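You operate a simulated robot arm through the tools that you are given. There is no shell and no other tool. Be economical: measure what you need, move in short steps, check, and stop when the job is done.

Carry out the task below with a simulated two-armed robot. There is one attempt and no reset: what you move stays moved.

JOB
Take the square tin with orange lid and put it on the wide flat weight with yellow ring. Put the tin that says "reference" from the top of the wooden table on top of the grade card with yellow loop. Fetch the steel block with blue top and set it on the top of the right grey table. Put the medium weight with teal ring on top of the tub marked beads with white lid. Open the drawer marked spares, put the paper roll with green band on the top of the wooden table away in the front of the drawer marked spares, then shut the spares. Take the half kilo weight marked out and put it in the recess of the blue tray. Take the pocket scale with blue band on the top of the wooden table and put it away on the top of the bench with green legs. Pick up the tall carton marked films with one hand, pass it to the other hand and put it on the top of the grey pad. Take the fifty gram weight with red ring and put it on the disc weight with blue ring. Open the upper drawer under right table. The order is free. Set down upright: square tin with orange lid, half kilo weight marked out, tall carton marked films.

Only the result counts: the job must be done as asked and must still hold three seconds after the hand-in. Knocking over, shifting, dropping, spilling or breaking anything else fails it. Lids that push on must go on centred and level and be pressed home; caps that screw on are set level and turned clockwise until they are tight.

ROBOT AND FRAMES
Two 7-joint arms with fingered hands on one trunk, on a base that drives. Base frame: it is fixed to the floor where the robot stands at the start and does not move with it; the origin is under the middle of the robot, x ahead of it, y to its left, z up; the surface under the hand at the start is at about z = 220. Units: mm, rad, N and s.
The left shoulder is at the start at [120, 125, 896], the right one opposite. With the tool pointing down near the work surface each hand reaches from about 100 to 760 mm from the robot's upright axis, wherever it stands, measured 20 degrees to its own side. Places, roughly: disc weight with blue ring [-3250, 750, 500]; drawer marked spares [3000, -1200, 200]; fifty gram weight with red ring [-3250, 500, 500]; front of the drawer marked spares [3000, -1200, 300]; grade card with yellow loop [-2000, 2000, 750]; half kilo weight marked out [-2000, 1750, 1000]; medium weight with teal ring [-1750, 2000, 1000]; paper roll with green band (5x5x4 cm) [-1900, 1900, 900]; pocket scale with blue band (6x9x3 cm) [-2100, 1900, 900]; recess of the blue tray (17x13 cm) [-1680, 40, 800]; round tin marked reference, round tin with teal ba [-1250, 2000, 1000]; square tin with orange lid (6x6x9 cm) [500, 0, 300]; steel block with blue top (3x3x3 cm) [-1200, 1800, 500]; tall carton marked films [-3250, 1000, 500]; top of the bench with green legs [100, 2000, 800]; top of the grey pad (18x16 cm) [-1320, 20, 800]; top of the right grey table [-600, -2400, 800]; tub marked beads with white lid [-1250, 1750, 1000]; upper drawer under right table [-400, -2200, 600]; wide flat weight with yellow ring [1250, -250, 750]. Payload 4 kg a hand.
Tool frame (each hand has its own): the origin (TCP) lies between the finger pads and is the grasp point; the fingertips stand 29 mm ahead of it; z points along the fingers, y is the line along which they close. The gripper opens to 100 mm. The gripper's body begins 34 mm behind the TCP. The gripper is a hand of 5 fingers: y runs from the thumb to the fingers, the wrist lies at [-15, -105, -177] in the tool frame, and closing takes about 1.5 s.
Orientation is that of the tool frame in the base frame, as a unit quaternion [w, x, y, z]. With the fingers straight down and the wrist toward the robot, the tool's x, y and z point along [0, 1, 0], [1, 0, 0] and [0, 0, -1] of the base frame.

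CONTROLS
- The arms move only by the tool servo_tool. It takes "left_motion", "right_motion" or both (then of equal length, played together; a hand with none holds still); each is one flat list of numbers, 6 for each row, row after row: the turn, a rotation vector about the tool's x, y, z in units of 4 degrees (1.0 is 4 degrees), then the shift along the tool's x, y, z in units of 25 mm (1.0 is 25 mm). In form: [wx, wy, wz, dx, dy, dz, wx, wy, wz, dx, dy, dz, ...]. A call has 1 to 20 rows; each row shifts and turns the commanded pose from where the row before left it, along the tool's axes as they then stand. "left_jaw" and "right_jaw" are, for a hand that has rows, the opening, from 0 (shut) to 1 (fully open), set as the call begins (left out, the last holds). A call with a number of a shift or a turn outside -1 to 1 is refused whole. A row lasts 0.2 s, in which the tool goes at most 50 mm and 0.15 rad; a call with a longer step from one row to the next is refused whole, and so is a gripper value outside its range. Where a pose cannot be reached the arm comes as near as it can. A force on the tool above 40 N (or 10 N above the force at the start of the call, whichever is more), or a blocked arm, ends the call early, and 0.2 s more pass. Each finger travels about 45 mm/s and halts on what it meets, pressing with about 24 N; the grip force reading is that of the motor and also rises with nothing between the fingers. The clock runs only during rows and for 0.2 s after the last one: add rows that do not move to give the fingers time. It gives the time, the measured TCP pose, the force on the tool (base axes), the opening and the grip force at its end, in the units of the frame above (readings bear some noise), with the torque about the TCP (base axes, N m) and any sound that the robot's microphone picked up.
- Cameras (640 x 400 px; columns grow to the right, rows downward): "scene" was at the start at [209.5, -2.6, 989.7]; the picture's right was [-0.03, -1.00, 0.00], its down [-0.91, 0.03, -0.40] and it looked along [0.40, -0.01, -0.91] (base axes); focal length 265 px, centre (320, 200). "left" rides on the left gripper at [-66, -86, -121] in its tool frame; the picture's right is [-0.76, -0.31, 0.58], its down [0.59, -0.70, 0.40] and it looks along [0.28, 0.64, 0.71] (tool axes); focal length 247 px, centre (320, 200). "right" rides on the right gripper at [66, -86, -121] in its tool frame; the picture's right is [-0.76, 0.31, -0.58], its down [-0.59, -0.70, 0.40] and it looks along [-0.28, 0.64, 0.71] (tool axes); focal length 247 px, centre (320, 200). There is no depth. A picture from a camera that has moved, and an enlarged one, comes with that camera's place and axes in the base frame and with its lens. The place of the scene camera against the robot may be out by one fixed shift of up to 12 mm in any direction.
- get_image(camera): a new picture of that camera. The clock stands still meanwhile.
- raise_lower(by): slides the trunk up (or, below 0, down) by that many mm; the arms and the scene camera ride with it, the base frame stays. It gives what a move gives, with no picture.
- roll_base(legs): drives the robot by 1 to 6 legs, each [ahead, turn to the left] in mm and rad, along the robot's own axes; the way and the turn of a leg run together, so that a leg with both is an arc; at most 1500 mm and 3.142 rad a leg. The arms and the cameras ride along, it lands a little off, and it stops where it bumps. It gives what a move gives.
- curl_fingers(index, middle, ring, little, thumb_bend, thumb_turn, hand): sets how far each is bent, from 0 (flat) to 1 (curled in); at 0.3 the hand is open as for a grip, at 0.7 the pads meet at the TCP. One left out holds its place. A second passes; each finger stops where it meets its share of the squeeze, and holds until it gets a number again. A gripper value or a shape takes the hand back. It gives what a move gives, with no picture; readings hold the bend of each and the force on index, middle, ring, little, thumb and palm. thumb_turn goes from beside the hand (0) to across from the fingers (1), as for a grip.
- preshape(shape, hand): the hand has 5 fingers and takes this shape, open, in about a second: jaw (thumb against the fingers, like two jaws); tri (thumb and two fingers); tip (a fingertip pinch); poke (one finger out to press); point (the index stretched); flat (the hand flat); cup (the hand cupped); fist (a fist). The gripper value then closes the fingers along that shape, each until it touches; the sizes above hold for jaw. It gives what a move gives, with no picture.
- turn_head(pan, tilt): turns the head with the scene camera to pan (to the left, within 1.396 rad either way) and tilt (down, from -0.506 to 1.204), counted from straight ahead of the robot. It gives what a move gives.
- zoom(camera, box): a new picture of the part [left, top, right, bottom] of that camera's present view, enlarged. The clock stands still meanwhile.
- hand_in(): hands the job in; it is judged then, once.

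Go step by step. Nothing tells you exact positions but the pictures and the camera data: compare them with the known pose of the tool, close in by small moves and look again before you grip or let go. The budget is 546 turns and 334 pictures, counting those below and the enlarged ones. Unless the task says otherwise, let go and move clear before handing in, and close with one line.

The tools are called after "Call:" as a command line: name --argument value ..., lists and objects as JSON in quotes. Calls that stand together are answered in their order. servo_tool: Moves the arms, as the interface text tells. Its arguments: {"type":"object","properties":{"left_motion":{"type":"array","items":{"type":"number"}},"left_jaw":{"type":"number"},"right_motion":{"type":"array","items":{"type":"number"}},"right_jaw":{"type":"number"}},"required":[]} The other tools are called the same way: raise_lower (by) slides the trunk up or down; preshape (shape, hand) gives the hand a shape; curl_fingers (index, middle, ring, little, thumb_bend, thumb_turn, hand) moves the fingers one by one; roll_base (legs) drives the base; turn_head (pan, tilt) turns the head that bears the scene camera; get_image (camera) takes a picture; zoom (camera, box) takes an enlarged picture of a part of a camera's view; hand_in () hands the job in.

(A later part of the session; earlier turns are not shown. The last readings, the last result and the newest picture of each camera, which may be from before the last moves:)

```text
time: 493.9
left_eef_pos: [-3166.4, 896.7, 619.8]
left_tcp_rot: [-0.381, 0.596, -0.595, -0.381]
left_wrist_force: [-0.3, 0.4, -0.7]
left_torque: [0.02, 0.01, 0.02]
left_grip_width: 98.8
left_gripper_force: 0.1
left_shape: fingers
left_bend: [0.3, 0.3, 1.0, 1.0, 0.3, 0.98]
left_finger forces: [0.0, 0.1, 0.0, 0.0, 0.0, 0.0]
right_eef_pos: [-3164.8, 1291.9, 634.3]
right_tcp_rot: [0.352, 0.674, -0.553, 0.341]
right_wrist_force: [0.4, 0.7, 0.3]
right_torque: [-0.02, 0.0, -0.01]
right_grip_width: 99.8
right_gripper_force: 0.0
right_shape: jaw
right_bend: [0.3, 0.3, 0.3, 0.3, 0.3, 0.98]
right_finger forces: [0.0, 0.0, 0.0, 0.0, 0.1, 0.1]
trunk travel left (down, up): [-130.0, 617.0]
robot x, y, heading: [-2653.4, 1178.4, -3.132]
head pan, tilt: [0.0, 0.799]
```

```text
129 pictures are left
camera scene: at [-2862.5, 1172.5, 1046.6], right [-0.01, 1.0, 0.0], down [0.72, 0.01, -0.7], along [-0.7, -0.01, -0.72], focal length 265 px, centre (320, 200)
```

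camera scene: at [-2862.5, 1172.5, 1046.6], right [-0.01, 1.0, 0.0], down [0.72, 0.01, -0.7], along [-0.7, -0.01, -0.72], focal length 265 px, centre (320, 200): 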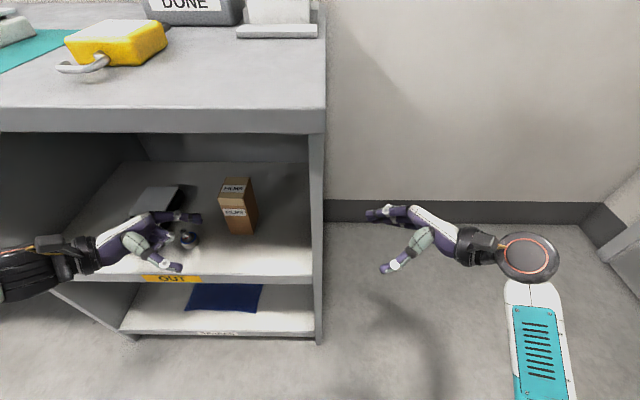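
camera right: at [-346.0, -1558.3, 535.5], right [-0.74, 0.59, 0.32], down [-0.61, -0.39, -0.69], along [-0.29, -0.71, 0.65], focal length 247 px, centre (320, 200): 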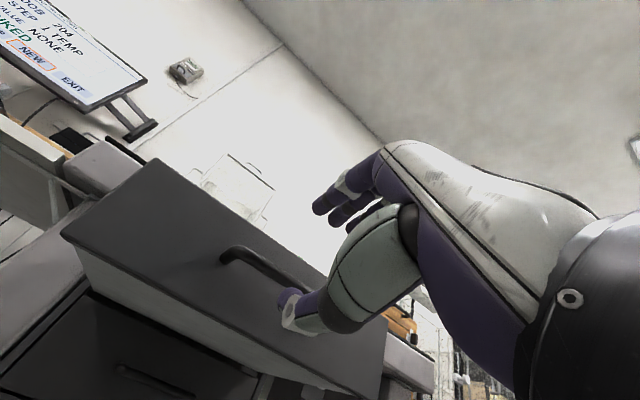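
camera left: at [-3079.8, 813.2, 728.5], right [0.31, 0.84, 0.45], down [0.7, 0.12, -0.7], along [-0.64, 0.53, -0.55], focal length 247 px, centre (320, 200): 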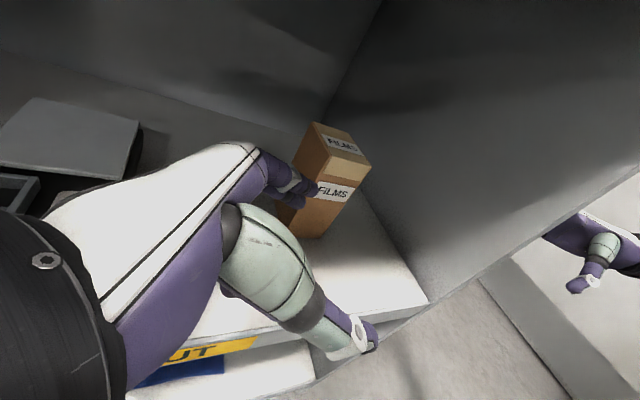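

Well oriented; carton confirmed. Driving in 121 mm alongside it.

Call:
roll_base --legs '[[120, 0]]'

Call:
get_image --camera "left"

Call:
zoom --camera "scene" --box '[80, 160, 340, 330]'

```text
time: 495.1
left_eef_pos: [-3287.7, 896.1, 620.0]
left_tcp_rot: [-0.382, 0.596, -0.595, -0.381]
left_wrist_force: [-0.2, 1.0, 0.0]
left_torque: [-0.01, 0.01, 0.06]
left_grip_width: 98.9
left_gripper_force: 0.2
left_shape: fingers
left_bend: [0.3, 0.3, 1.0, 1.0, 0.3, 0.98]
left_finger forces: [0.0, 0.0, 0.1, 0.1, 0.0, 0.0]
right_eef_pos: [-3284.8, 1290.9, 634.3]
right_tcp_rot: [0.352, 0.674, -0.554, 0.34]
right_wrist_force: [-0.1, -0.6, 1.0]
right_torque: [0.01, 0.01, 0.02]
right_grip_width: 100.0
right_gripper_force: 0.1
right_shape: jaw
right_bend: [0.3, 0.3, 0.3, 0.3, 0.3, 0.98]
right_finger forces: [0.0, 0.0, 0.1, 0.1, 0.0, 0.0]
trunk travel left (down, up): [-130.0, 617.0]
robot x, y, heading: [-2772.9, 1171.5, -3.131]
head pan, tilt: [0.0, 0.799]
```

```text
128 pictures are left
camera left: at [-3201.1, 812.1, 728.4], right [0.31, 0.84, 0.45], down [0.7, 0.12, -0.7], along [-0.64, 0.53, -0.55], focal length 247 px, centre (320, 200)
```

left: 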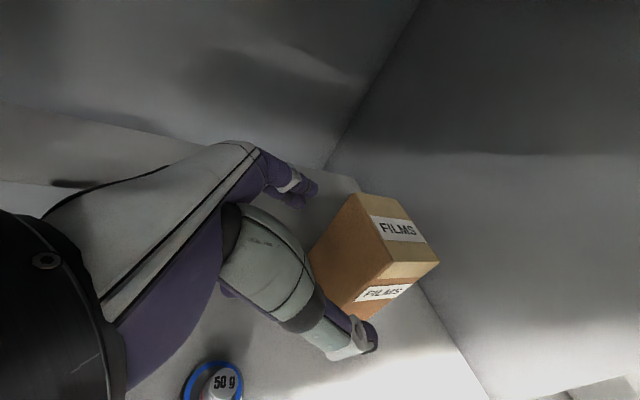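

```text
2.35 times, centred on (210, 245) of scene
camera zoom: at [-2983.7, 1171.2, 1046.5], right [-0.01, 1.0, 0.0], down [0.72, 0.01, -0.7], along [-0.7, -0.01, -0.72], focal length 624 px, centre (579, 94)
```

zoom: 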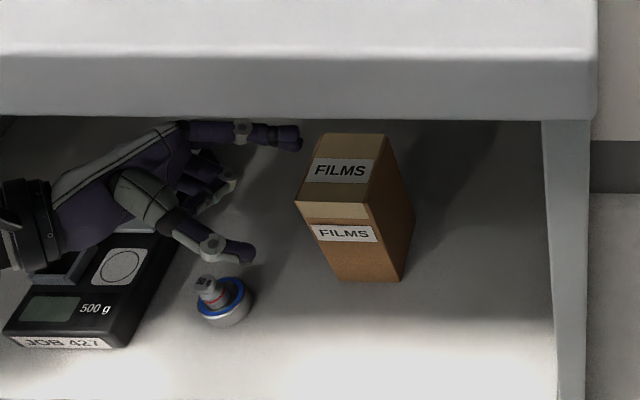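

The stack of weights is undisturbed. Sliding the open hand sideways around the carton.

Call:
servo_tool --left_motion '[0, 0, 0, -0.2, 0.06, 0.6, 0, 0, 0, -0.2, 0.06, 0.6, 0, 0, 0, -0.2, 0.06, 0.6, 0, 0, 0, -0.2, 0.06, 0.6, 0, 0, 0, 0, 0, 0]'

Call:
get_image --camera "left"

Call:
zoom --camera "scene" --box '[80, 160, 340, 330]'

```text
time: 496.3
left_eef_pos: [-3293.9, 958.8, 612.6]
left_tcp_rot: [0.381, -0.595, 0.596, 0.382]
left_wrist_force: [-0.5, -0.7, 0.7]
left_torque: [0.01, 0.03, -0.01]
left_grip_width: 99.1
left_gripper_force: 0.6
left_shape: fingers
left_bend: [0.3, 0.3, 1.0, 1.0, 0.3, 0.98]
left_finger forces: [0.3, 0.0, 0.1, 0.0, 0.0, 0.0]
right_eef_pos: [-3286.1, 1291.2, 633.6]
right_tcp_rot: [0.352, 0.674, -0.553, 0.341]
right_wrist_force: [0.5, -0.4, -0.7]
right_torque: [0.01, 0.01, 0.0]
right_grip_width: 100.0
right_gripper_force: 0.0
right_shape: jaw
right_bend: [0.3, 0.3, 0.3, 0.3, 0.3, 0.98]
right_finger forces: [0.0, 0.1, 0.1, 0.1, 0.0, 0.0]
trunk travel left (down, up): [-130.0, 617.0]
robot x, y, heading: [-2775.3, 1172.6, -3.129]
head pan, tilt: [0.0, 0.799]
```

```text
126 pictures are left
camera left: at [-3207.3, 875.6, 721.9], right [0.31, 0.84, 0.45], down [0.7, 0.12, -0.7], along [-0.64, 0.53, -0.55], focal length 247 px, centre (320, 200)
```

left: 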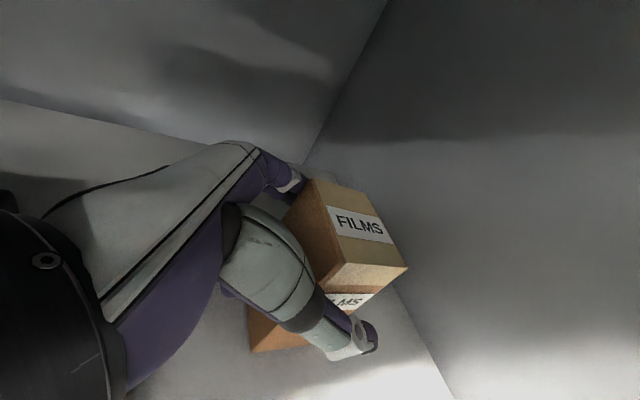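

```text
2.35 times, centred on (210, 245) of scene
camera zoom: at [-2983.7, 1171.2, 1046.5], right [-0.01, 1.0, 0.0], down [0.72, 0.01, -0.7], along [-0.7, -0.01, -0.72], focal length 624 px, centre (579, 94)
```

zoom: 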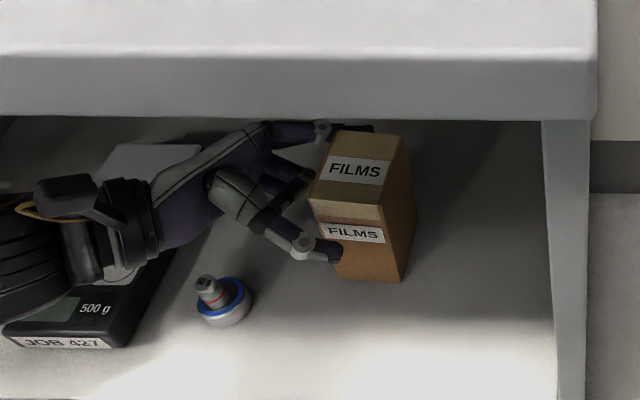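

The curled fingers nudge the carton's side; I'll retreat ~12 mm and check that it sits flat.

Call:
servo_tool --left_motion '[0, 0, 0, 0.25, 0, -0.5, 0, 0, 0, 0, 0, 0]'

Call:
zoom --camera "scene" --box '[80, 160, 340, 330]'

Call:
zoom --camera "left" --box '[220, 140, 440, 380]'

```text
time: 496.9
left_eef_pos: [-3293.4, 944.4, 613.0]
left_tcp_rot: [-0.382, 0.596, -0.595, -0.381]
left_wrist_force: [0.1, 0.1, -1.2]
left_torque: [-0.01, -0.01, -0.01]
left_grip_width: 98.9
left_gripper_force: 0.0
left_shape: fingers
left_bend: [0.3, 0.3, 1.0, 1.0, 0.3, 0.98]
left_finger forces: [0.1, 0.0, 0.0, 0.0, 0.1, 0.0]
right_eef_pos: [-3285.9, 1291.1, 633.3]
right_tcp_rot: [0.352, 0.673, -0.554, 0.34]
right_wrist_force: [-0.5, 0.1, 0.1]
right_torque: [0.0, 0.02, 0.01]
right_grip_width: 100.0
right_gripper_force: 0.0
right_shape: jaw
right_bend: [0.3, 0.3, 0.3, 0.3, 0.3, 0.98]
right_finger forces: [0.0, 0.0, 0.0, 0.0, 0.0, 0.0]
trunk travel left (down, up): [-130.0, 617.0]
robot x, y, heading: [-2775.8, 1178.2, -3.129]
head pan, tilt: [0.0, 0.799]
```

```text
2.35 times, centred on (210, 245) of scene
camera zoom: at [-2983.7, 1171.2, 1046.5], right [-0.01, 1.0, 0.0], down [0.72, 0.01, -0.7], along [-0.7, -0.01, -0.72], focal length 624 px, centre (579, 94)
```

zoom: 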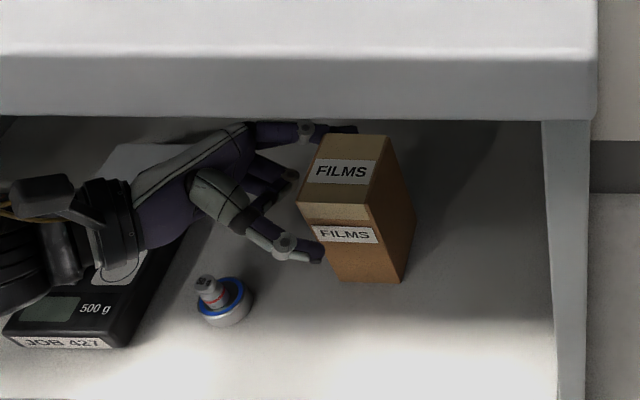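

```text
1.67 times, centred on (330, 260) of left
camera zoom: at [-3207.3, 860.9, 721.1], right [0.31, 0.84, 0.45], down [0.7, 0.12, -0.7], along [-0.64, 0.53, -0.55], focal length 412 px, centre (303, 100)
```

zoom: 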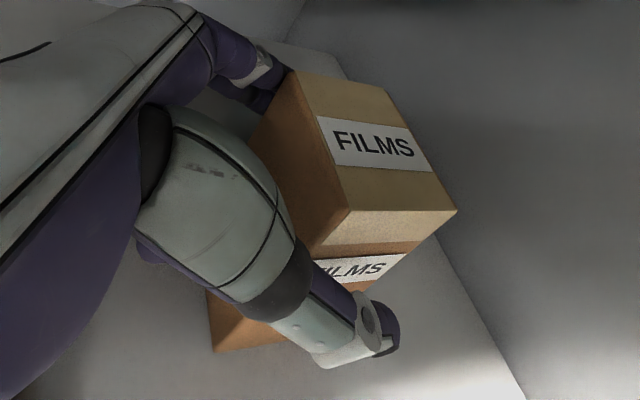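

Carton is back flat. Lowering 8 mm and closing thumb, index and middle.

Call:
servo_tool --left_motion '[0, 0, 0, 0.25, 0, 0.22, 0, 0, 0, 0, 0, 0]'

Call:
curl_fingers --hand "left" --index 0.75 --middle 0.75 --thumb_bend 0.75

Call:
zoom --camera "scene" --box '[80, 160, 340, 330]'

Call:
zoom --camera "left" --box '[220, 140, 440, 380]'

```text
time: 497.5
left_eef_pos: [-3293.9, 946.5, 603.5]
left_tcp_rot: [0.381, -0.595, 0.596, 0.382]
left_wrist_force: [-0.3, -1.2, 0.8]
left_torque: [-0.01, -0.01, 0.0]
left_grip_width: 99.1
left_gripper_force: 0.0
left_shape: fingers
left_bend: [0.3, 0.3, 1.0, 1.0, 0.3, 0.98]
left_finger forces: [0.0, 0.0, 0.1, 0.1, 0.0, 0.0]
right_eef_pos: [-3285.2, 1291.0, 635.9]
right_tcp_rot: [0.352, 0.674, -0.553, 0.34]
right_wrist_force: [-0.1, 0.7, -1.2]
right_torque: [0.03, -0.02, 0.0]
right_grip_width: 100.0
right_gripper_force: 0.0
right_shape: jaw
right_bend: [0.3, 0.3, 0.3, 0.3, 0.3, 0.98]
right_finger forces: [0.0, 0.0, 0.1, 0.0, 0.0, 0.1]
trunk travel left (down, up): [-130.0, 617.0]
robot x, y, heading: [-2776.4, 1177.3, -3.127]
head pan, tilt: [0.0, 0.799]
```

```text
time: 498.5
left_eef_pos: [-3293.7, 947.3, 603.4]
left_tcp_rot: [-0.382, 0.595, -0.595, -0.382]
left_wrist_force: [-0.5, 0.0, 1.1]
left_torque: [0.03, 0.07, 0.04]
left_grip_width: 66.2
left_gripper_force: 18.2
left_shape: fingers
left_bend: [0.47, 0.52, 1.0, 1.0, 0.45, 0.96]
left_finger forces: [10.9, 7.7, 0.1, 0.1, 18.2, 0.0]
right_eef_pos: [-3286.3, 1290.9, 635.1]
right_tcp_rot: [0.351, 0.674, -0.553, 0.341]
right_wrist_force: [-0.6, 0.3, -0.2]
right_torque: [0.01, 0.0, 0.01]
right_grip_width: 99.9
right_gripper_force: 0.0
right_shape: jaw
right_bend: [0.3, 0.3, 0.3, 0.3, 0.3, 0.98]
right_finger forces: [0.1, 0.1, 0.0, 0.1, 0.0, 0.0]
trunk travel left (down, up): [-130.0, 617.0]
robot x, y, heading: [-2775.0, 1176.4, -3.128]
head pan, tilt: [0.0, 0.799]
```

```text
2.35 times, centred on (210, 245) of scene
camera zoom: at [-2983.7, 1171.2, 1046.5], right [-0.01, 1.0, 0.0], down [0.72, 0.01, -0.7], along [-0.7, -0.01, -0.72], focal length 624 px, centre (579, 94)
```

zoom: 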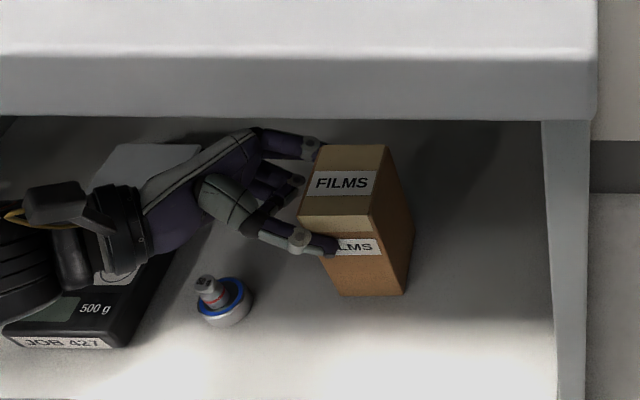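

```text
1.67 times, centred on (330, 260) of left
camera zoom: at [-3207.6, 863.5, 713.2], right [0.31, 0.84, 0.45], down [0.7, 0.12, -0.7], along [-0.64, 0.53, -0.55], focal length 412 px, centre (303, 100)
```

zoom: 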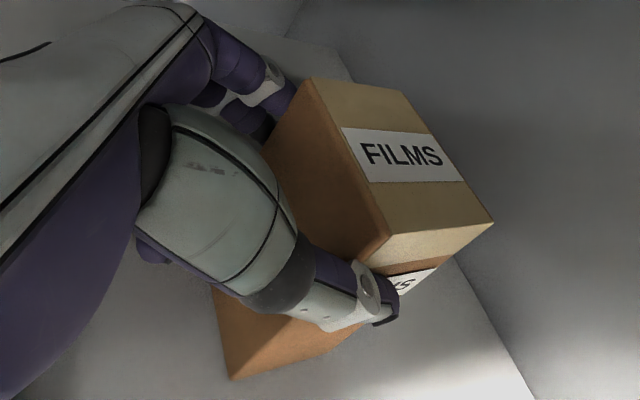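

Gripped. Lifting 25 mm and backing out.

Call:
servo_tool --left_motion '[0, 0, 0, -0.45, 0, -0.2, 0, 0, 0, -0.45, 0, -0.2, 0, 0, 0, 0, 0, 0]'

Call:
zoom --camera "scene" --box '[80, 160, 340, 330]'

Call:
roll_base --legs '[[-350, 0]]'

Call:
get_image --camera "scene"

```text
time: 499.3
left_eef_pos: [-3293.5, 947.2, 628.6]
left_tcp_rot: [0.381, -0.595, 0.596, 0.381]
left_wrist_force: [0.3, -0.9, 0.1]
left_torque: [-0.03, -0.02, 0.0]
left_grip_width: 66.3
left_gripper_force: 18.7
left_shape: fingers
left_bend: [0.47, 0.52, 1.0, 1.0, 0.45, 0.96]
left_finger forces: [10.8, 7.7, 0.0, 0.0, 18.2, 0.0]
right_eef_pos: [-3284.6, 1289.8, 633.6]
right_tcp_rot: [0.351, 0.674, -0.553, 0.341]
right_wrist_force: [0.6, -0.5, 1.0]
right_torque: [0.0, 0.0, 0.02]
right_grip_width: 99.9
right_gripper_force: 0.1
right_shape: jaw
right_bend: [0.3, 0.3, 0.3, 0.3, 0.3, 0.98]
right_finger forces: [0.1, 0.0, 0.1, 0.0, 0.0, 0.0]
trunk travel left (down, up): [-130.0, 617.0]
robot x, y, heading: [-2773.0, 1173.3, -3.131]
head pan, tilt: [0.0, 0.799]
```

```text
2.35 times, centred on (210, 245) of scene
camera zoom: at [-2983.7, 1171.2, 1046.5], right [-0.01, 1.0, 0.0], down [0.72, 0.01, -0.7], along [-0.7, -0.01, -0.72], focal length 624 px, centre (579, 94)
```

zoom: 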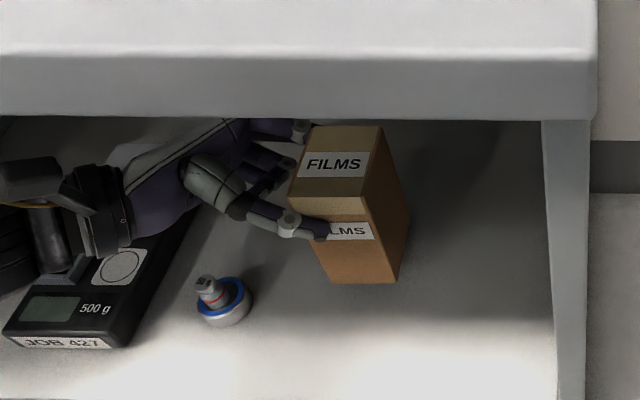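

```text
time: 501.6
left_eef_pos: [-2946.3, 950.4, 630.0]
left_tcp_rot: [-0.382, 0.596, -0.595, -0.382]
left_wrist_force: [0.0, 0.1, -0.6]
left_torque: [-0.04, 0.01, 0.02]
left_grip_width: 66.4
left_gripper_force: 18.3
left_shape: fingers
left_bend: [0.47, 0.52, 1.0, 1.0, 0.45, 0.96]
left_finger forces: [10.7, 7.7, 0.1, 0.0, 18.2, 0.0]
right_eef_pos: [-2939.7, 1295.1, 634.9]
right_tcp_rot: [0.351, 0.674, -0.553, 0.34]
right_wrist_force: [-0.2, 0.7, -0.6]
right_torque: [0.01, -0.03, 0.03]
right_grip_width: 99.9
right_gripper_force: 0.1
right_shape: jaw
right_bend: [0.3, 0.3, 0.3, 0.3, 0.3, 0.98]
right_finger forces: [0.0, 0.1, 0.1, 0.0, 0.1, 0.0]
trunk travel left (down, up): [-130.0, 617.0]
robot x, y, heading: [-2426.9, 1178.8, -3.13]
head pan, tilt: [0.0, 0.799]
```

```text
119 pictures are left
camera scene: at [-2637.0, 1175.2, 1046.5], right [-0.01, 1.0, 0.0], down [0.72, 0.01, -0.7], along [-0.7, -0.01, -0.72], focal length 265 px, centre (320, 200)
```

scene: 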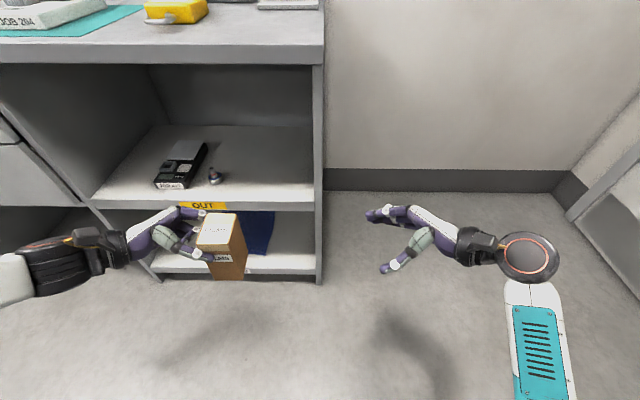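

The carton is out and upright. Bringing it toward the robot's centre line and squaring up the right hand.

Call:
servo_tool --left_motion '[0, 0, 0, -0.27, 0, 0.59, 0, 0, 0, -0.27, 0, 0.59, 0, 0, 0, -0.27, 0, 0.59, 0, 0, 0, -0.27, 0, 0.59, 0, 0, 0, -0.27, 0, 0.59, 0, 0, 0, -0.27, 0, 0.59, 0, 0, 0, -0.27, 0, 0.59, 0, 0, 0, -0.27, 0, 0.59, 0, 0, 0, 0, 0, 0]' --right_motion '[-0.25, 0, 0.55, 0, 0, 0, -0.25, 0, 0.55, 0, 0, 0, -0.25, 0, 0.55, 0, 0, 0, -0.25, 0, 0.55, 0, 0, 0, 0, 0, 0, -0.5, 0, 0.3, 0, 0, 0, -0.5, 0, 0.3, 0, 0, 0, -0.5, 0, 0.3, 0, 0, 0, 0, 0, 0, 0, 0, 0, 0, 0, 0]'

Call:
curl_fingers --hand "right" --ring 1.0 --little 1.0

Call:
get_image --camera "right"

Call:
get_image --camera "scene"

```text
time: 503.6
left_eef_pos: [-2947.6, 1081.8, 627.7]
left_tcp_rot: [-0.381, 0.596, -0.595, -0.382]
left_wrist_force: [-0.1, -0.2, -1.1]
left_torque: [-0.02, 0.0, -0.02]
left_grip_width: 66.2
left_gripper_force: 18.4
left_shape: fingers
left_bend: [0.47, 0.52, 1.0, 1.0, 0.45, 0.96]
left_finger forces: [10.8, 7.6, 0.1, 0.1, 18.2, 0.0]
right_eef_pos: [-2939.6, 1294.8, 590.3]
right_tcp_rot: [0.347, 0.617, -0.615, 0.347]
right_wrist_force: [0.3, -0.8, 0.0]
right_torque: [0.0, -0.02, 0.02]
right_grip_width: 100.1
right_gripper_force: 0.0
right_shape: jaw
right_bend: [0.3, 0.3, 0.3, 0.3, 0.3, 0.98]
right_finger forces: [0.0, 0.0, 0.1, 0.1, 0.1, 0.1]
trunk travel left (down, up): [-130.0, 617.0]
robot x, y, heading: [-2430.5, 1177.2, -3.13]
head pan, tilt: [0.0, 0.799]
```

```text
time: 504.6
left_eef_pos: [-2946.9, 1081.8, 628.1]
left_tcp_rot: [-0.381, 0.596, -0.595, -0.382]
left_wrist_force: [-0.3, -0.2, -0.9]
left_torque: [-0.03, 0.0, 0.0]
left_grip_width: 66.2
left_gripper_force: 18.6
left_shape: fingers
left_bend: [0.47, 0.52, 1.0, 1.0, 0.45, 0.96]
left_finger forces: [10.7, 7.7, 0.0, 0.0, 18.2, 0.1]
right_eef_pos: [-2939.0, 1294.9, 591.2]
right_tcp_rot: [0.348, 0.618, -0.615, 0.346]
right_wrist_force: [0.3, 0.1, -0.8]
right_torque: [0.02, -0.02, 0.0]
right_grip_width: 98.5
right_gripper_force: 0.1
right_shape: fingers
right_bend: [0.3, 0.3, 1.0, 1.0, 0.3, 0.98]
right_finger forces: [0.0, 0.0, 0.0, 0.0, 0.0, 0.0]
trunk travel left (down, up): [-130.0, 617.0]
robot x, y, heading: [-2430.6, 1178.1, -3.13]
head pan, tilt: [0.0, 0.799]
```

```text
118 pictures are left
camera right: at [-2852.7, 1363.8, 708.0], right [-0.31, 0.89, -0.35], down [0.7, -0.03, -0.71], along [-0.64, -0.46, -0.61], focal length 247 px, centre (320, 200)
```

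right: 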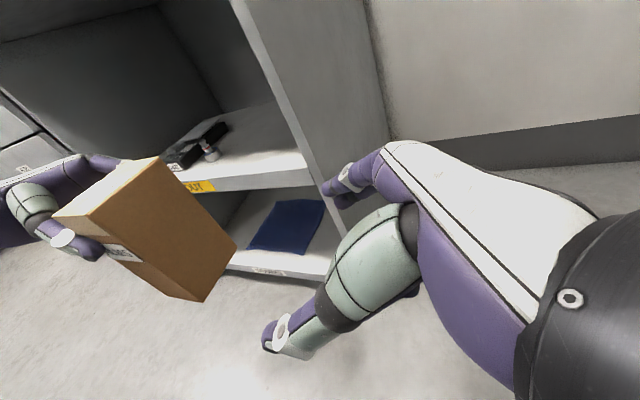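

```text
117 pictures are left
camera scene: at [-2636.9, 1175.2, 1046.5], right [-0.01, 1.0, 0.0], down [0.72, 0.01, -0.7], along [-0.7, -0.01, -0.72], focal length 265 px, centre (320, 200)
```

scene: 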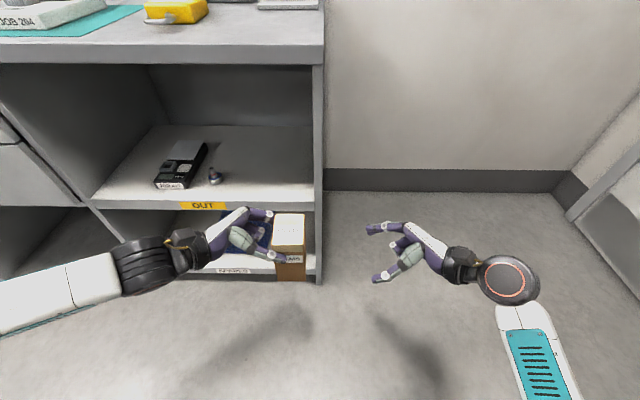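

Call:
servo_tool --right_motion '[0, 0, 0, 0.42, 0, 0.8, 0, 0, 0, 0.42, 0, 0.8, 0, 0, 0, 0.42, 0, 0.8, 0, 0, 0, 0.42, 0, 0.8, 0, 0, 0, 0.42, 0, 0.8, 0, 0, 0, 0, 0, 0]'

Call:
get_image --camera "right"

Call:
zoom --camera "scene" --box '[180, 180, 440, 340]'

```text
time: 506.0
left_eef_pos: [-2947.5, 1080.7, 628.9]
left_tcp_rot: [-0.381, 0.596, -0.595, -0.381]
left_wrist_force: [0.3, -0.9, -0.6]
left_torque: [-0.04, -0.02, 0.02]
left_grip_width: 66.4
left_gripper_force: 18.8
left_shape: fingers
left_bend: [0.47, 0.52, 1.0, 1.0, 0.45, 0.96]
left_finger forces: [10.8, 7.6, 0.0, 0.0, 18.1, 0.1]
right_eef_pos: [-2939.7, 1183.0, 584.3]
right_tcp_rot: [0.347, 0.618, -0.615, 0.346]
right_wrist_force: [0.2, 0.3, -0.2]
right_torque: [0.01, 0.0, 0.03]
right_grip_width: 98.6
right_gripper_force: 0.0
right_shape: fingers
right_bend: [0.3, 0.3, 1.0, 1.0, 0.3, 0.98]
right_finger forces: [0.0, 0.0, 0.0, 0.0, 0.0, 0.0]
trunk travel left (down, up): [-130.0, 617.0]
robot x, y, heading: [-2430.4, 1175.3, -3.133]
head pan, tilt: [0.0, 0.799]
```

```text
116 pictures are left
camera right: at [-2852.7, 1251.6, 701.3], right [-0.31, 0.89, -0.35], down [0.7, -0.03, -0.71], along [-0.64, -0.46, -0.61], focal length 247 px, centre (320, 200)
```

right: 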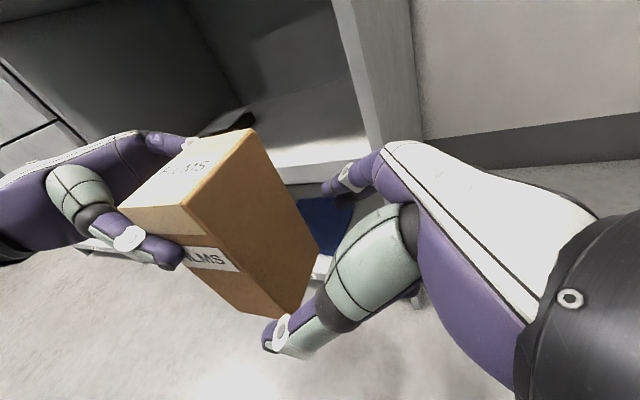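

```text
2.46 times, centred on (310, 260) of scene
camera zoom: at [-2636.9, 1175.1, 1046.5], right [-0.01, 1.0, 0.0], down [0.72, 0.01, -0.7], along [-0.7, -0.01, -0.72], focal length 653 px, centre (345, 52)
```

zoom: 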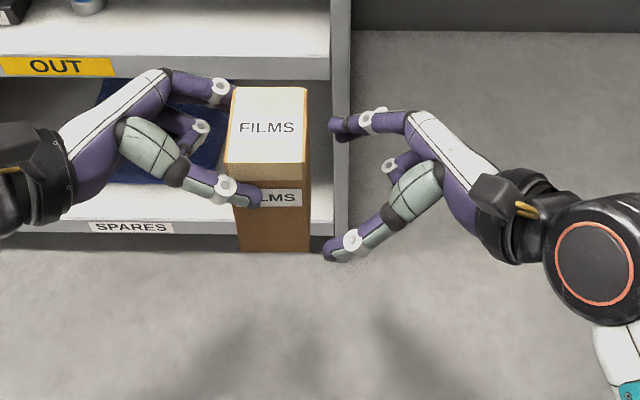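

Call:
servo_tool --right_motion '[0, 0, 0, 0.3, 0, 0.56, 0, 0, 0, 0.3, 0, 0.56, 0, 0, 0, 0.25, 0, 0.4, 0, 0, 0, 0, 0, 0]'

Call:
zoom --camera "right" --box '[120, 100, 440, 380]'

Call:
zoom --camera "scene" --box '[180, 180, 440, 340]'

```text
time: 507.0
left_eef_pos: [-2946.2, 1082.2, 628.4]
left_tcp_rot: [-0.382, 0.596, -0.595, -0.381]
left_wrist_force: [-0.2, 0.6, -1.5]
left_torque: [-0.05, 0.04, -0.03]
left_grip_width: 66.5
left_gripper_force: 17.8
left_shape: fingers
left_bend: [0.47, 0.52, 1.0, 1.0, 0.45, 0.96]
left_finger forces: [10.9, 7.6, 0.1, 0.0, 18.1, 0.0]
right_eef_pos: [-2938.4, 1138.6, 582.8]
right_tcp_rot: [0.347, 0.617, -0.616, 0.346]
right_wrist_force: [0.3, 0.3, 0.6]
right_torque: [-0.01, -0.01, 0.01]
right_grip_width: 98.7
right_gripper_force: 0.0
right_shape: fingers
right_bend: [0.3, 0.3, 1.0, 1.0, 0.3, 0.98]
right_finger forces: [0.0, 0.0, 0.1, 0.0, 0.0, 0.0]
trunk travel left (down, up): [-130.0, 617.0]
robot x, y, heading: [-2424.0, 1179.2, -3.126]
head pan, tilt: [0.0, 0.799]
```

```text
1.43 times, centred on (280, 240) of right
camera zoom: at [-2852.2, 1207.3, 699.5], right [-0.31, 0.89, -0.35], down [0.7, -0.03, -0.71], along [-0.64, -0.46, -0.61], focal length 353 px, centre (377, 143)
```

zoom: 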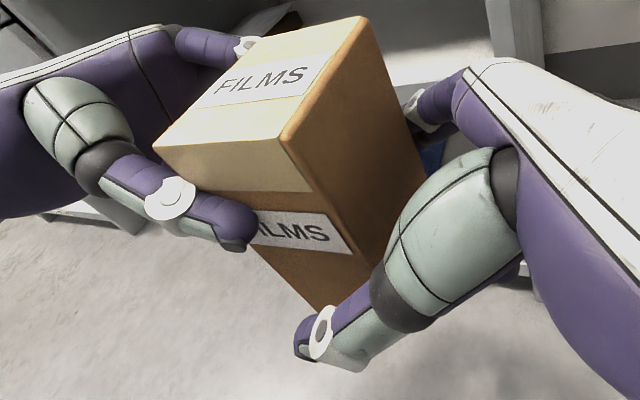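

```text
2.46 times, centred on (310, 260) of scene
camera zoom: at [-2636.9, 1175.2, 1046.5], right [-0.01, 1.0, 0.0], down [0.72, 0.01, -0.7], along [-0.7, -0.01, -0.72], focal length 653 px, centre (345, 52)
```

zoom: 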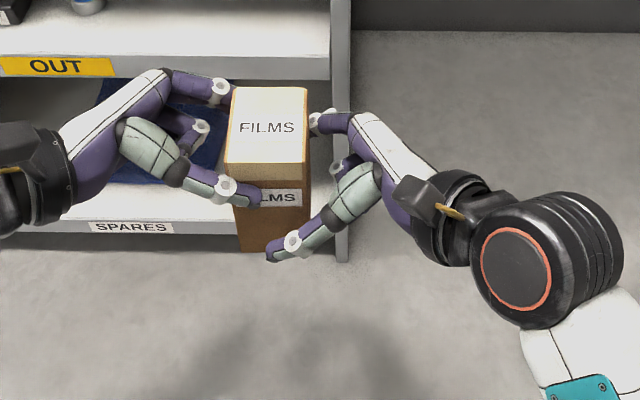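

The right hand straddles the carton's lower part. Closing its thumb, index and middle.

Call:
curl_fingers --hand "right" --index 0.75 --middle 0.75 --thumb_bend 0.75

Call:
zoom --camera "right" --box '[120, 100, 440, 380]'

Call:
zoom --camera "scene" --box '[180, 180, 440, 340]'

```text
time: 508.0
left_eef_pos: [-2946.0, 1081.7, 628.3]
left_tcp_rot: [-0.383, 0.595, -0.595, -0.382]
left_wrist_force: [7.1, -2.1, 1.6]
left_torque: [-0.02, -0.18, -0.46]
left_grip_width: 66.6
left_gripper_force: 17.3
left_shape: fingers
left_bend: [0.48, 0.54, 1.0, 1.0, 0.45, 0.96]
left_finger forces: [7.4, 5.8, 0.0, 0.0, 21.5, 0.0]
right_eef_pos: [-2938.1, 1139.3, 581.4]
right_tcp_rot: [0.348, 0.618, -0.614, 0.346]
right_wrist_force: [-7.5, 1.8, -1.4]
right_torque: [0.06, -0.15, 0.03]
right_grip_width: 66.8
right_gripper_force: 18.9
right_shape: fingers
right_bend: [0.39, 0.5, 1.0, 1.0, 0.48, 0.97]
right_finger forces: [14.9, 7.9, 0.0, 0.1, 15.7, 0.0]
trunk travel left (down, up): [-130.0, 617.0]
robot x, y, heading: [-2430.0, 1178.1, -3.127]
head pan, tilt: [0.0, 0.799]
```

```text
1.43 times, centred on (280, 240) of right
camera zoom: at [-2852.3, 1207.7, 699.5], right [-0.31, 0.89, -0.35], down [0.7, -0.03, -0.71], along [-0.64, -0.46, -0.61], focal length 353 px, centre (377, 143)
```

zoom: 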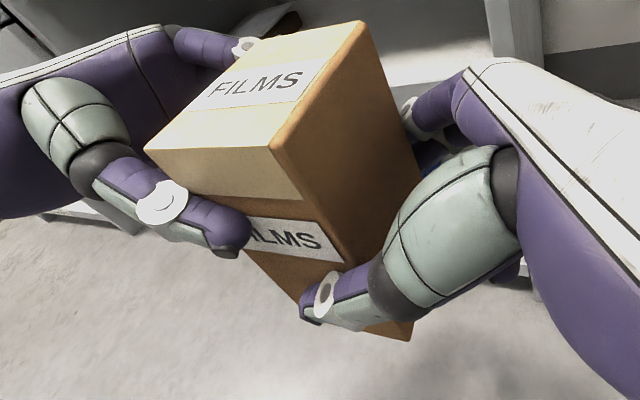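

```text
2.46 times, centred on (310, 260) of scene
camera zoom: at [-2636.9, 1175.2, 1046.5], right [-0.01, 1.0, 0.0], down [0.72, 0.01, -0.7], along [-0.7, -0.01, -0.72], focal length 653 px, centre (345, 52)
```

zoom: 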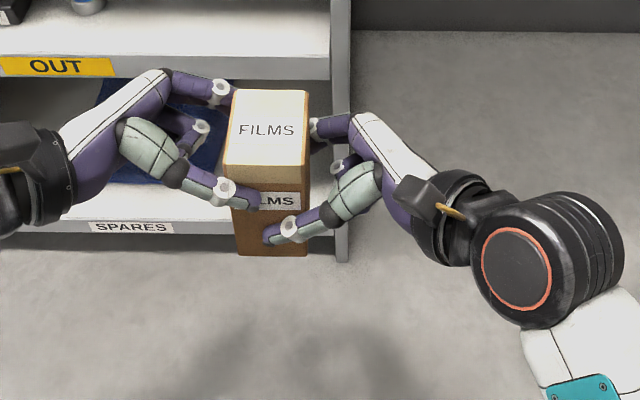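

Both hands hold it. Releasing the left and withdrawing it sideways.

Call:
curl_fingers --hand "left" --index 0.28 --middle 0.28 --thumb_bend 0.25

Call:
servo_tool --left_motion '[0, 0, 0, 0.1, 0, -0.4, 0, 0, 0, 0.2, 0, -0.7, 0, 0, 0, 0.2, 0, -0.7, 0, 0, 0, 0.2, 0, -0.7, 0, 0, 0, 0.2, 0, -0.7, 0, 0, 0, 0.2, 0, -0.7, 0, 0, 0, 0.2, 0, -0.7]'

Call:
get_image --camera "right"

Call:
zoom --camera "scene" --box '[120, 160, 440, 360]'

```text
time: 509.0
left_eef_pos: [-2947.3, 1080.8, 628.9]
left_tcp_rot: [-0.381, 0.596, -0.595, -0.382]
left_wrist_force: [0.8, 0.0, -0.8]
left_torque: [0.02, -0.02, 0.02]
left_grip_width: 103.2
left_gripper_force: 0.0
left_shape: fingers
left_bend: [0.28, 0.28, 1.0, 1.0, 0.25, 0.97]
left_finger forces: [0.1, 0.1, 0.0, 0.0, 0.0, 0.0]
right_eef_pos: [-2939.4, 1138.7, 581.7]
right_tcp_rot: [0.347, 0.617, -0.615, 0.347]
right_wrist_force: [0.0, -1.1, 0.2]
right_torque: [0.03, -0.01, 0.0]
right_grip_width: 66.5
right_gripper_force: 17.8
right_shape: fingers
right_bend: [0.4, 0.51, 1.0, 1.0, 0.48, 0.96]
right_finger forces: [11.1, 6.8, 0.0, 0.0, 17.7, 0.0]
trunk travel left (down, up): [-130.0, 617.0]
robot x, y, heading: [-2423.8, 1178.2, -3.129]
head pan, tilt: [0.0, 0.799]
```

```text
time: 510.6
left_eef_pos: [-2945.8, 963.3, 646.6]
left_tcp_rot: [-0.381, 0.596, -0.595, -0.383]
left_wrist_force: [0.3, 0.1, 0.0]
left_torque: [0.01, -0.01, -0.01]
left_grip_width: 103.0
left_gripper_force: 0.0
left_shape: fingers
left_bend: [0.28, 0.28, 1.0, 1.0, 0.25, 0.98]
left_finger forces: [0.1, 0.0, 0.1, 0.0, 0.0, 0.0]
right_eef_pos: [-2938.9, 1138.5, 582.4]
right_tcp_rot: [0.348, 0.616, -0.616, 0.347]
right_wrist_force: [-0.6, 0.4, -0.6]
right_torque: [0.05, 0.02, 0.02]
right_grip_width: 66.7
right_gripper_force: 18.1
right_shape: fingers
right_bend: [0.4, 0.51, 1.0, 1.0, 0.48, 0.96]
right_finger forces: [11.2, 6.7, 0.1, 0.0, 17.8, 0.0]
trunk travel left (down, up): [-130.0, 617.0]
robot x, y, heading: [-2426.5, 1178.9, -3.129]
head pan, tilt: [0.0, 0.799]
```

```text
110 pictures are left
camera right: at [-2852.2, 1207.6, 699.6], right [-0.31, 0.89, -0.35], down [0.7, -0.03, -0.71], along [-0.64, -0.46, -0.61], focal length 247 px, centre (320, 200)
```

right: 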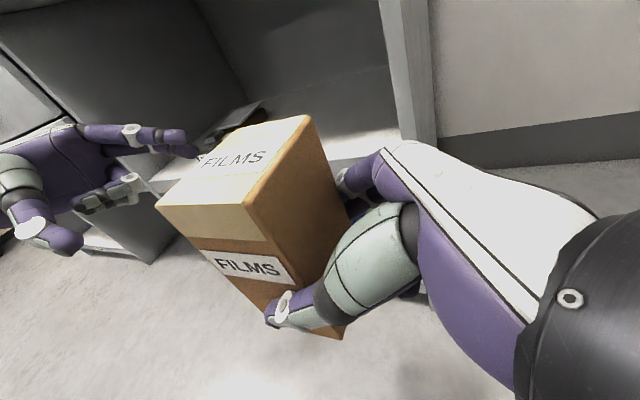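

```text
2.00 times, centred on (280, 260) of scene
camera zoom: at [-2636.9, 1175.2, 1046.5], right [-0.01, 1.0, 0.0], down [0.72, 0.01, -0.7], along [-0.7, -0.01, -0.72], focal length 531 px, centre (400, 80)
```

zoom: 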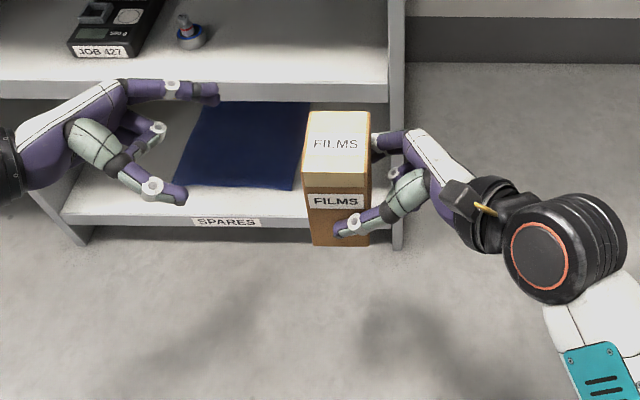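

Handover succeeded; the right hand holds the carton upright. Raising the trunk and driving to the middle table's grey pad (≈ (−1310, 20)).

Call:
raise_lower --by 350

Call:
roll_base --legs '[[0, 1.56], [130, 0], [0, 1.571], [1000, 0]]'

Call:
get_image --camera "scene"

```text
time: 514.0
left_eef_pos: [-2947.3, 963.2, 996.6]
left_tcp_rot: [0.382, -0.595, 0.595, 0.382]
left_wrist_force: [-0.3, -0.5, -1.0]
left_torque: [0.02, -0.03, 0.0]
left_grip_width: 103.2
left_gripper_force: 0.1
left_shape: fingers
left_bend: [0.28, 0.28, 1.0, 1.0, 0.25, 0.98]
left_finger forces: [0.1, 0.0, 0.1, 0.0, 0.1, 0.0]
right_eef_pos: [-2938.7, 1139.0, 931.7]
right_tcp_rot: [0.347, 0.617, -0.615, 0.347]
right_wrist_force: [-0.1, 0.2, -1.4]
right_torque: [0.02, 0.0, 0.02]
right_grip_width: 66.7
right_gripper_force: 18.4
right_shape: fingers
right_bend: [0.4, 0.51, 1.0, 1.0, 0.48, 0.96]
right_finger forces: [11.2, 6.5, 0.0, 0.0, 17.8, 0.1]
trunk travel left (down, up): [-480.0, 267.0]
robot x, y, heading: [-2427.8, 1176.6, -3.127]
head pan, tilt: [0.0, 0.799]
```

```text
time: 527.9
left_eef_pos: [-911.4, 1286.9, 996.4]
left_tcp_rot: [0.383, 0.593, 0.598, -0.38]
left_wrist_force: [-0.1, -0.4, -0.4]
left_torque: [-0.01, 0.01, 0.03]
left_grip_width: 103.2
left_gripper_force: 0.0
left_shape: fingers
left_bend: [0.28, 0.28, 1.0, 1.0, 0.25, 0.98]
left_finger forces: [0.1, 0.1, 0.0, 0.0, 0.0, 0.0]
right_eef_pos: [-918.4, 1111.7, 932.0]
right_tcp_rot: [-0.348, 0.613, 0.619, 0.346]
right_wrist_force: [-0.6, -0.4, -1.4]
right_torque: [-0.04, -0.01, 0.01]
right_grip_width: 65.8
right_gripper_force: 16.7
right_shape: fingers
right_bend: [0.4, 0.51, 1.0, 1.0, 0.48, 0.96]
right_finger forces: [10.0, 6.2, 0.0, 0.0, 16.3, 0.1]
trunk travel left (down, up): [-480.0, 267.0]
robot x, y, heading: [-1428.3, 1064.2, 0.015]
head pan, tilt: [0.0, 0.799]
```

```text
108 pictures are left
camera scene: at [-1306.8, 1070.0, 1406.2], right [0.02, -1.0, 0.0], down [-0.72, -0.01, -0.7], along [0.7, 0.01, -0.72], focal length 265 px, centre (320, 200)
```

scene: 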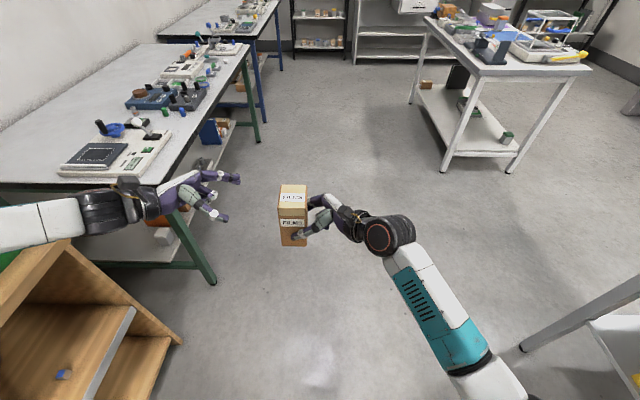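

Call:
roll_base --legs '[[50, 0], [0, -1.586], [430, 0]]'

Call:
get_image --camera "scene"

Call:
get_image --camera "right"

```text
time: 535.0
left_eef_pos: [-1170.0, 125.2, 996.2]
left_tcp_rot: [-0.003, 0.842, -0.005, -0.54]
left_wrist_force: [-0.4, -0.5, -0.7]
left_torque: [0.02, 0.03, -0.02]
left_grip_width: 103.2
left_gripper_force: 0.0
left_shape: fingers
left_bend: [0.28, 0.28, 1.0, 1.0, 0.25, 0.98]
left_finger forces: [0.0, 0.0, 0.0, 0.0, 0.0, 0.0]
right_eef_pos: [-1345.9, 134.6, 931.2]
right_tcp_rot: [0.004, 0.871, -0.004, 0.491]
right_wrist_force: [-0.1, -0.2, -1.2]
right_torque: [-0.02, 0.0, 0.01]
right_grip_width: 65.2
right_gripper_force: 15.8
right_shape: fingers
right_bend: [0.41, 0.51, 1.0, 1.0, 0.48, 0.96]
right_finger forces: [9.6, 6.1, 0.0, 0.1, 15.7, 0.0]
trunk travel left (down, up): [-480.0, 267.0]
robot x, y, heading: [-1377.9, 647.3, -1.565]
head pan, tilt: [0.0, 0.799]
```

```text
107 pictures are left
camera scene: at [-1373.9, 528.1, 1406.2], right [-1.0, 0.0, 0.0], down [0.0, 0.72, -0.7], along [0.0, -0.7, -0.72], focal length 265 px, centre (320, 200)
```

scene: 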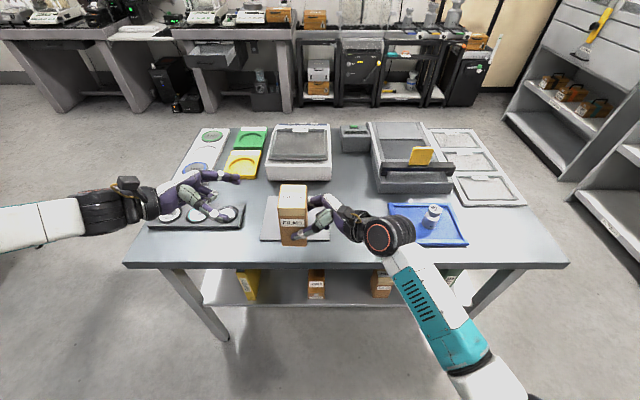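

```text
106 pictures are left
camera right: at [-1413.8, 221.5, 1049.3], right [-0.89, -0.3, -0.35], down [0.04, 0.7, -0.71], along [0.46, -0.65, -0.61], focal length 247 px, centre (320, 200)
```

right: 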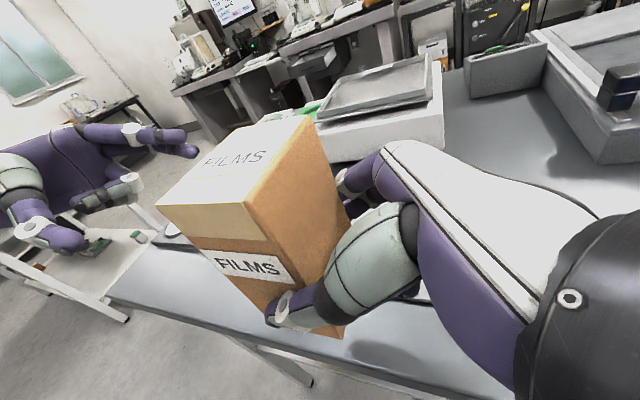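

The pad is just ahead; driving 90 mm and lowering most of the way.

Call:
roll_base --legs '[[92, 0]]'

Call:
servo_tool --right_motion '[0, 0, 0, -0.5, 0, 0.304, 0, 0, 0, -0.5, 0, 0.304, 0, 0, 0, -0.5, 0, 0.304, 0, 0, 0, 0, 0, 0]'

Call:
zoom --camera "right" --box '[120, 100, 440, 380]'

Call:
zoom --camera "scene" --box '[200, 150, 480, 320]'

```text
time: 536.1
left_eef_pos: [-1170.5, 32.8, 997.8]
left_tcp_rot: [-0.004, 0.841, -0.005, -0.54]
left_wrist_force: [1.0, 0.3, 0.2]
left_torque: [0.0, -0.01, -0.02]
left_grip_width: 103.1
left_gripper_force: 0.1
left_shape: fingers
left_bend: [0.28, 0.28, 1.0, 1.0, 0.25, 0.98]
left_finger forces: [0.0, 0.0, 0.1, 0.0, 0.0, 0.1]
right_eef_pos: [-1346.9, 41.8, 931.5]
right_tcp_rot: [0.004, 0.871, -0.004, 0.491]
right_wrist_force: [-1.0, -1.0, -1.9]
right_torque: [-0.01, -0.02, 0.0]
right_grip_width: 65.4
right_gripper_force: 15.8
right_shape: fingers
right_bend: [0.41, 0.51, 1.0, 1.0, 0.48, 0.96]
right_finger forces: [9.7, 6.1, 0.0, 0.0, 15.7, 0.1]
trunk travel left (down, up): [-480.0, 267.0]
robot x, y, heading: [-1379.1, 553.9, -1.572]
head pan, tilt: [0.0, 0.799]
```

```text
time: 537.1
left_eef_pos: [-1170.4, 32.3, 996.8]
left_tcp_rot: [-0.003, 0.842, -0.005, -0.54]
left_wrist_force: [0.4, 0.4, 1.0]
left_torque: [0.03, -0.02, -0.02]
left_grip_width: 103.2
left_gripper_force: 0.1
left_shape: fingers
left_bend: [0.28, 0.28, 1.0, 1.0, 0.25, 0.98]
left_finger forces: [0.0, 0.0, 0.1, 0.1, 0.0, 0.2]
right_eef_pos: [-1345.7, 44.2, 887.9]
right_tcp_rot: [0.003, 0.872, -0.004, 0.49]
right_wrist_force: [-0.2, 0.3, -1.4]
right_torque: [0.01, 0.05, 0.04]
right_grip_width: 65.4
right_gripper_force: 15.8
right_shape: fingers
right_bend: [0.41, 0.51, 1.0, 1.0, 0.48, 0.97]
right_finger forces: [9.6, 6.1, 0.0, 0.1, 15.6, 0.0]
trunk travel left (down, up): [-480.0, 267.0]
robot x, y, heading: [-1380.8, 554.9, -1.569]
head pan, tilt: [0.0, 0.799]
```

```text
1.43 times, centred on (280, 240) of right
camera zoom: at [-1413.6, 130.0, 1004.9], right [-0.89, -0.3, -0.35], down [0.04, 0.7, -0.71], along [0.46, -0.65, -0.61], focal length 353 px, centre (377, 143)
```

zoom: 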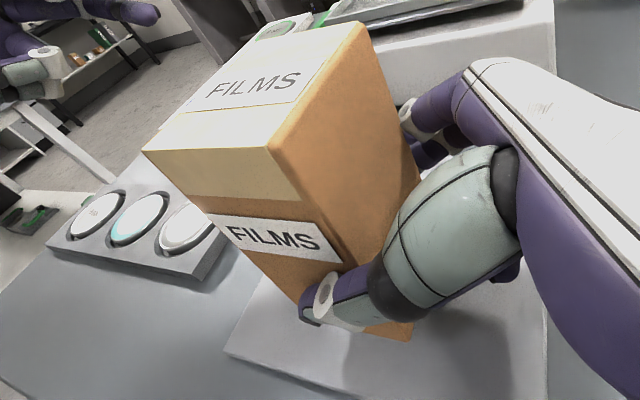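

```text
2.29 times, centred on (340, 235) of scene
camera zoom: at [-1373.9, 436.6, 1406.3], right [-1.0, 0.0, 0.0], down [0.0, 0.72, -0.7], along [0.0, -0.7, -0.72], focal length 607 px, centre (274, 120)
```

zoom: 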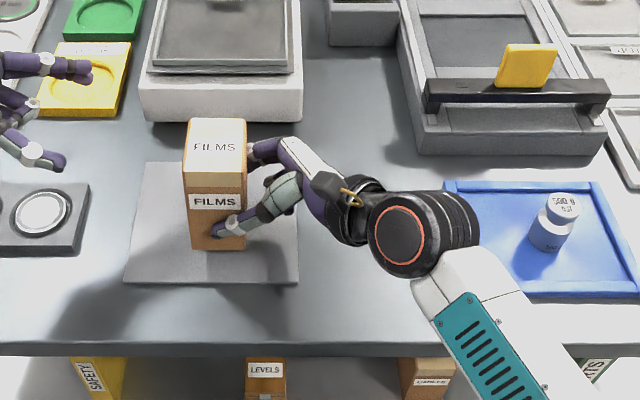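

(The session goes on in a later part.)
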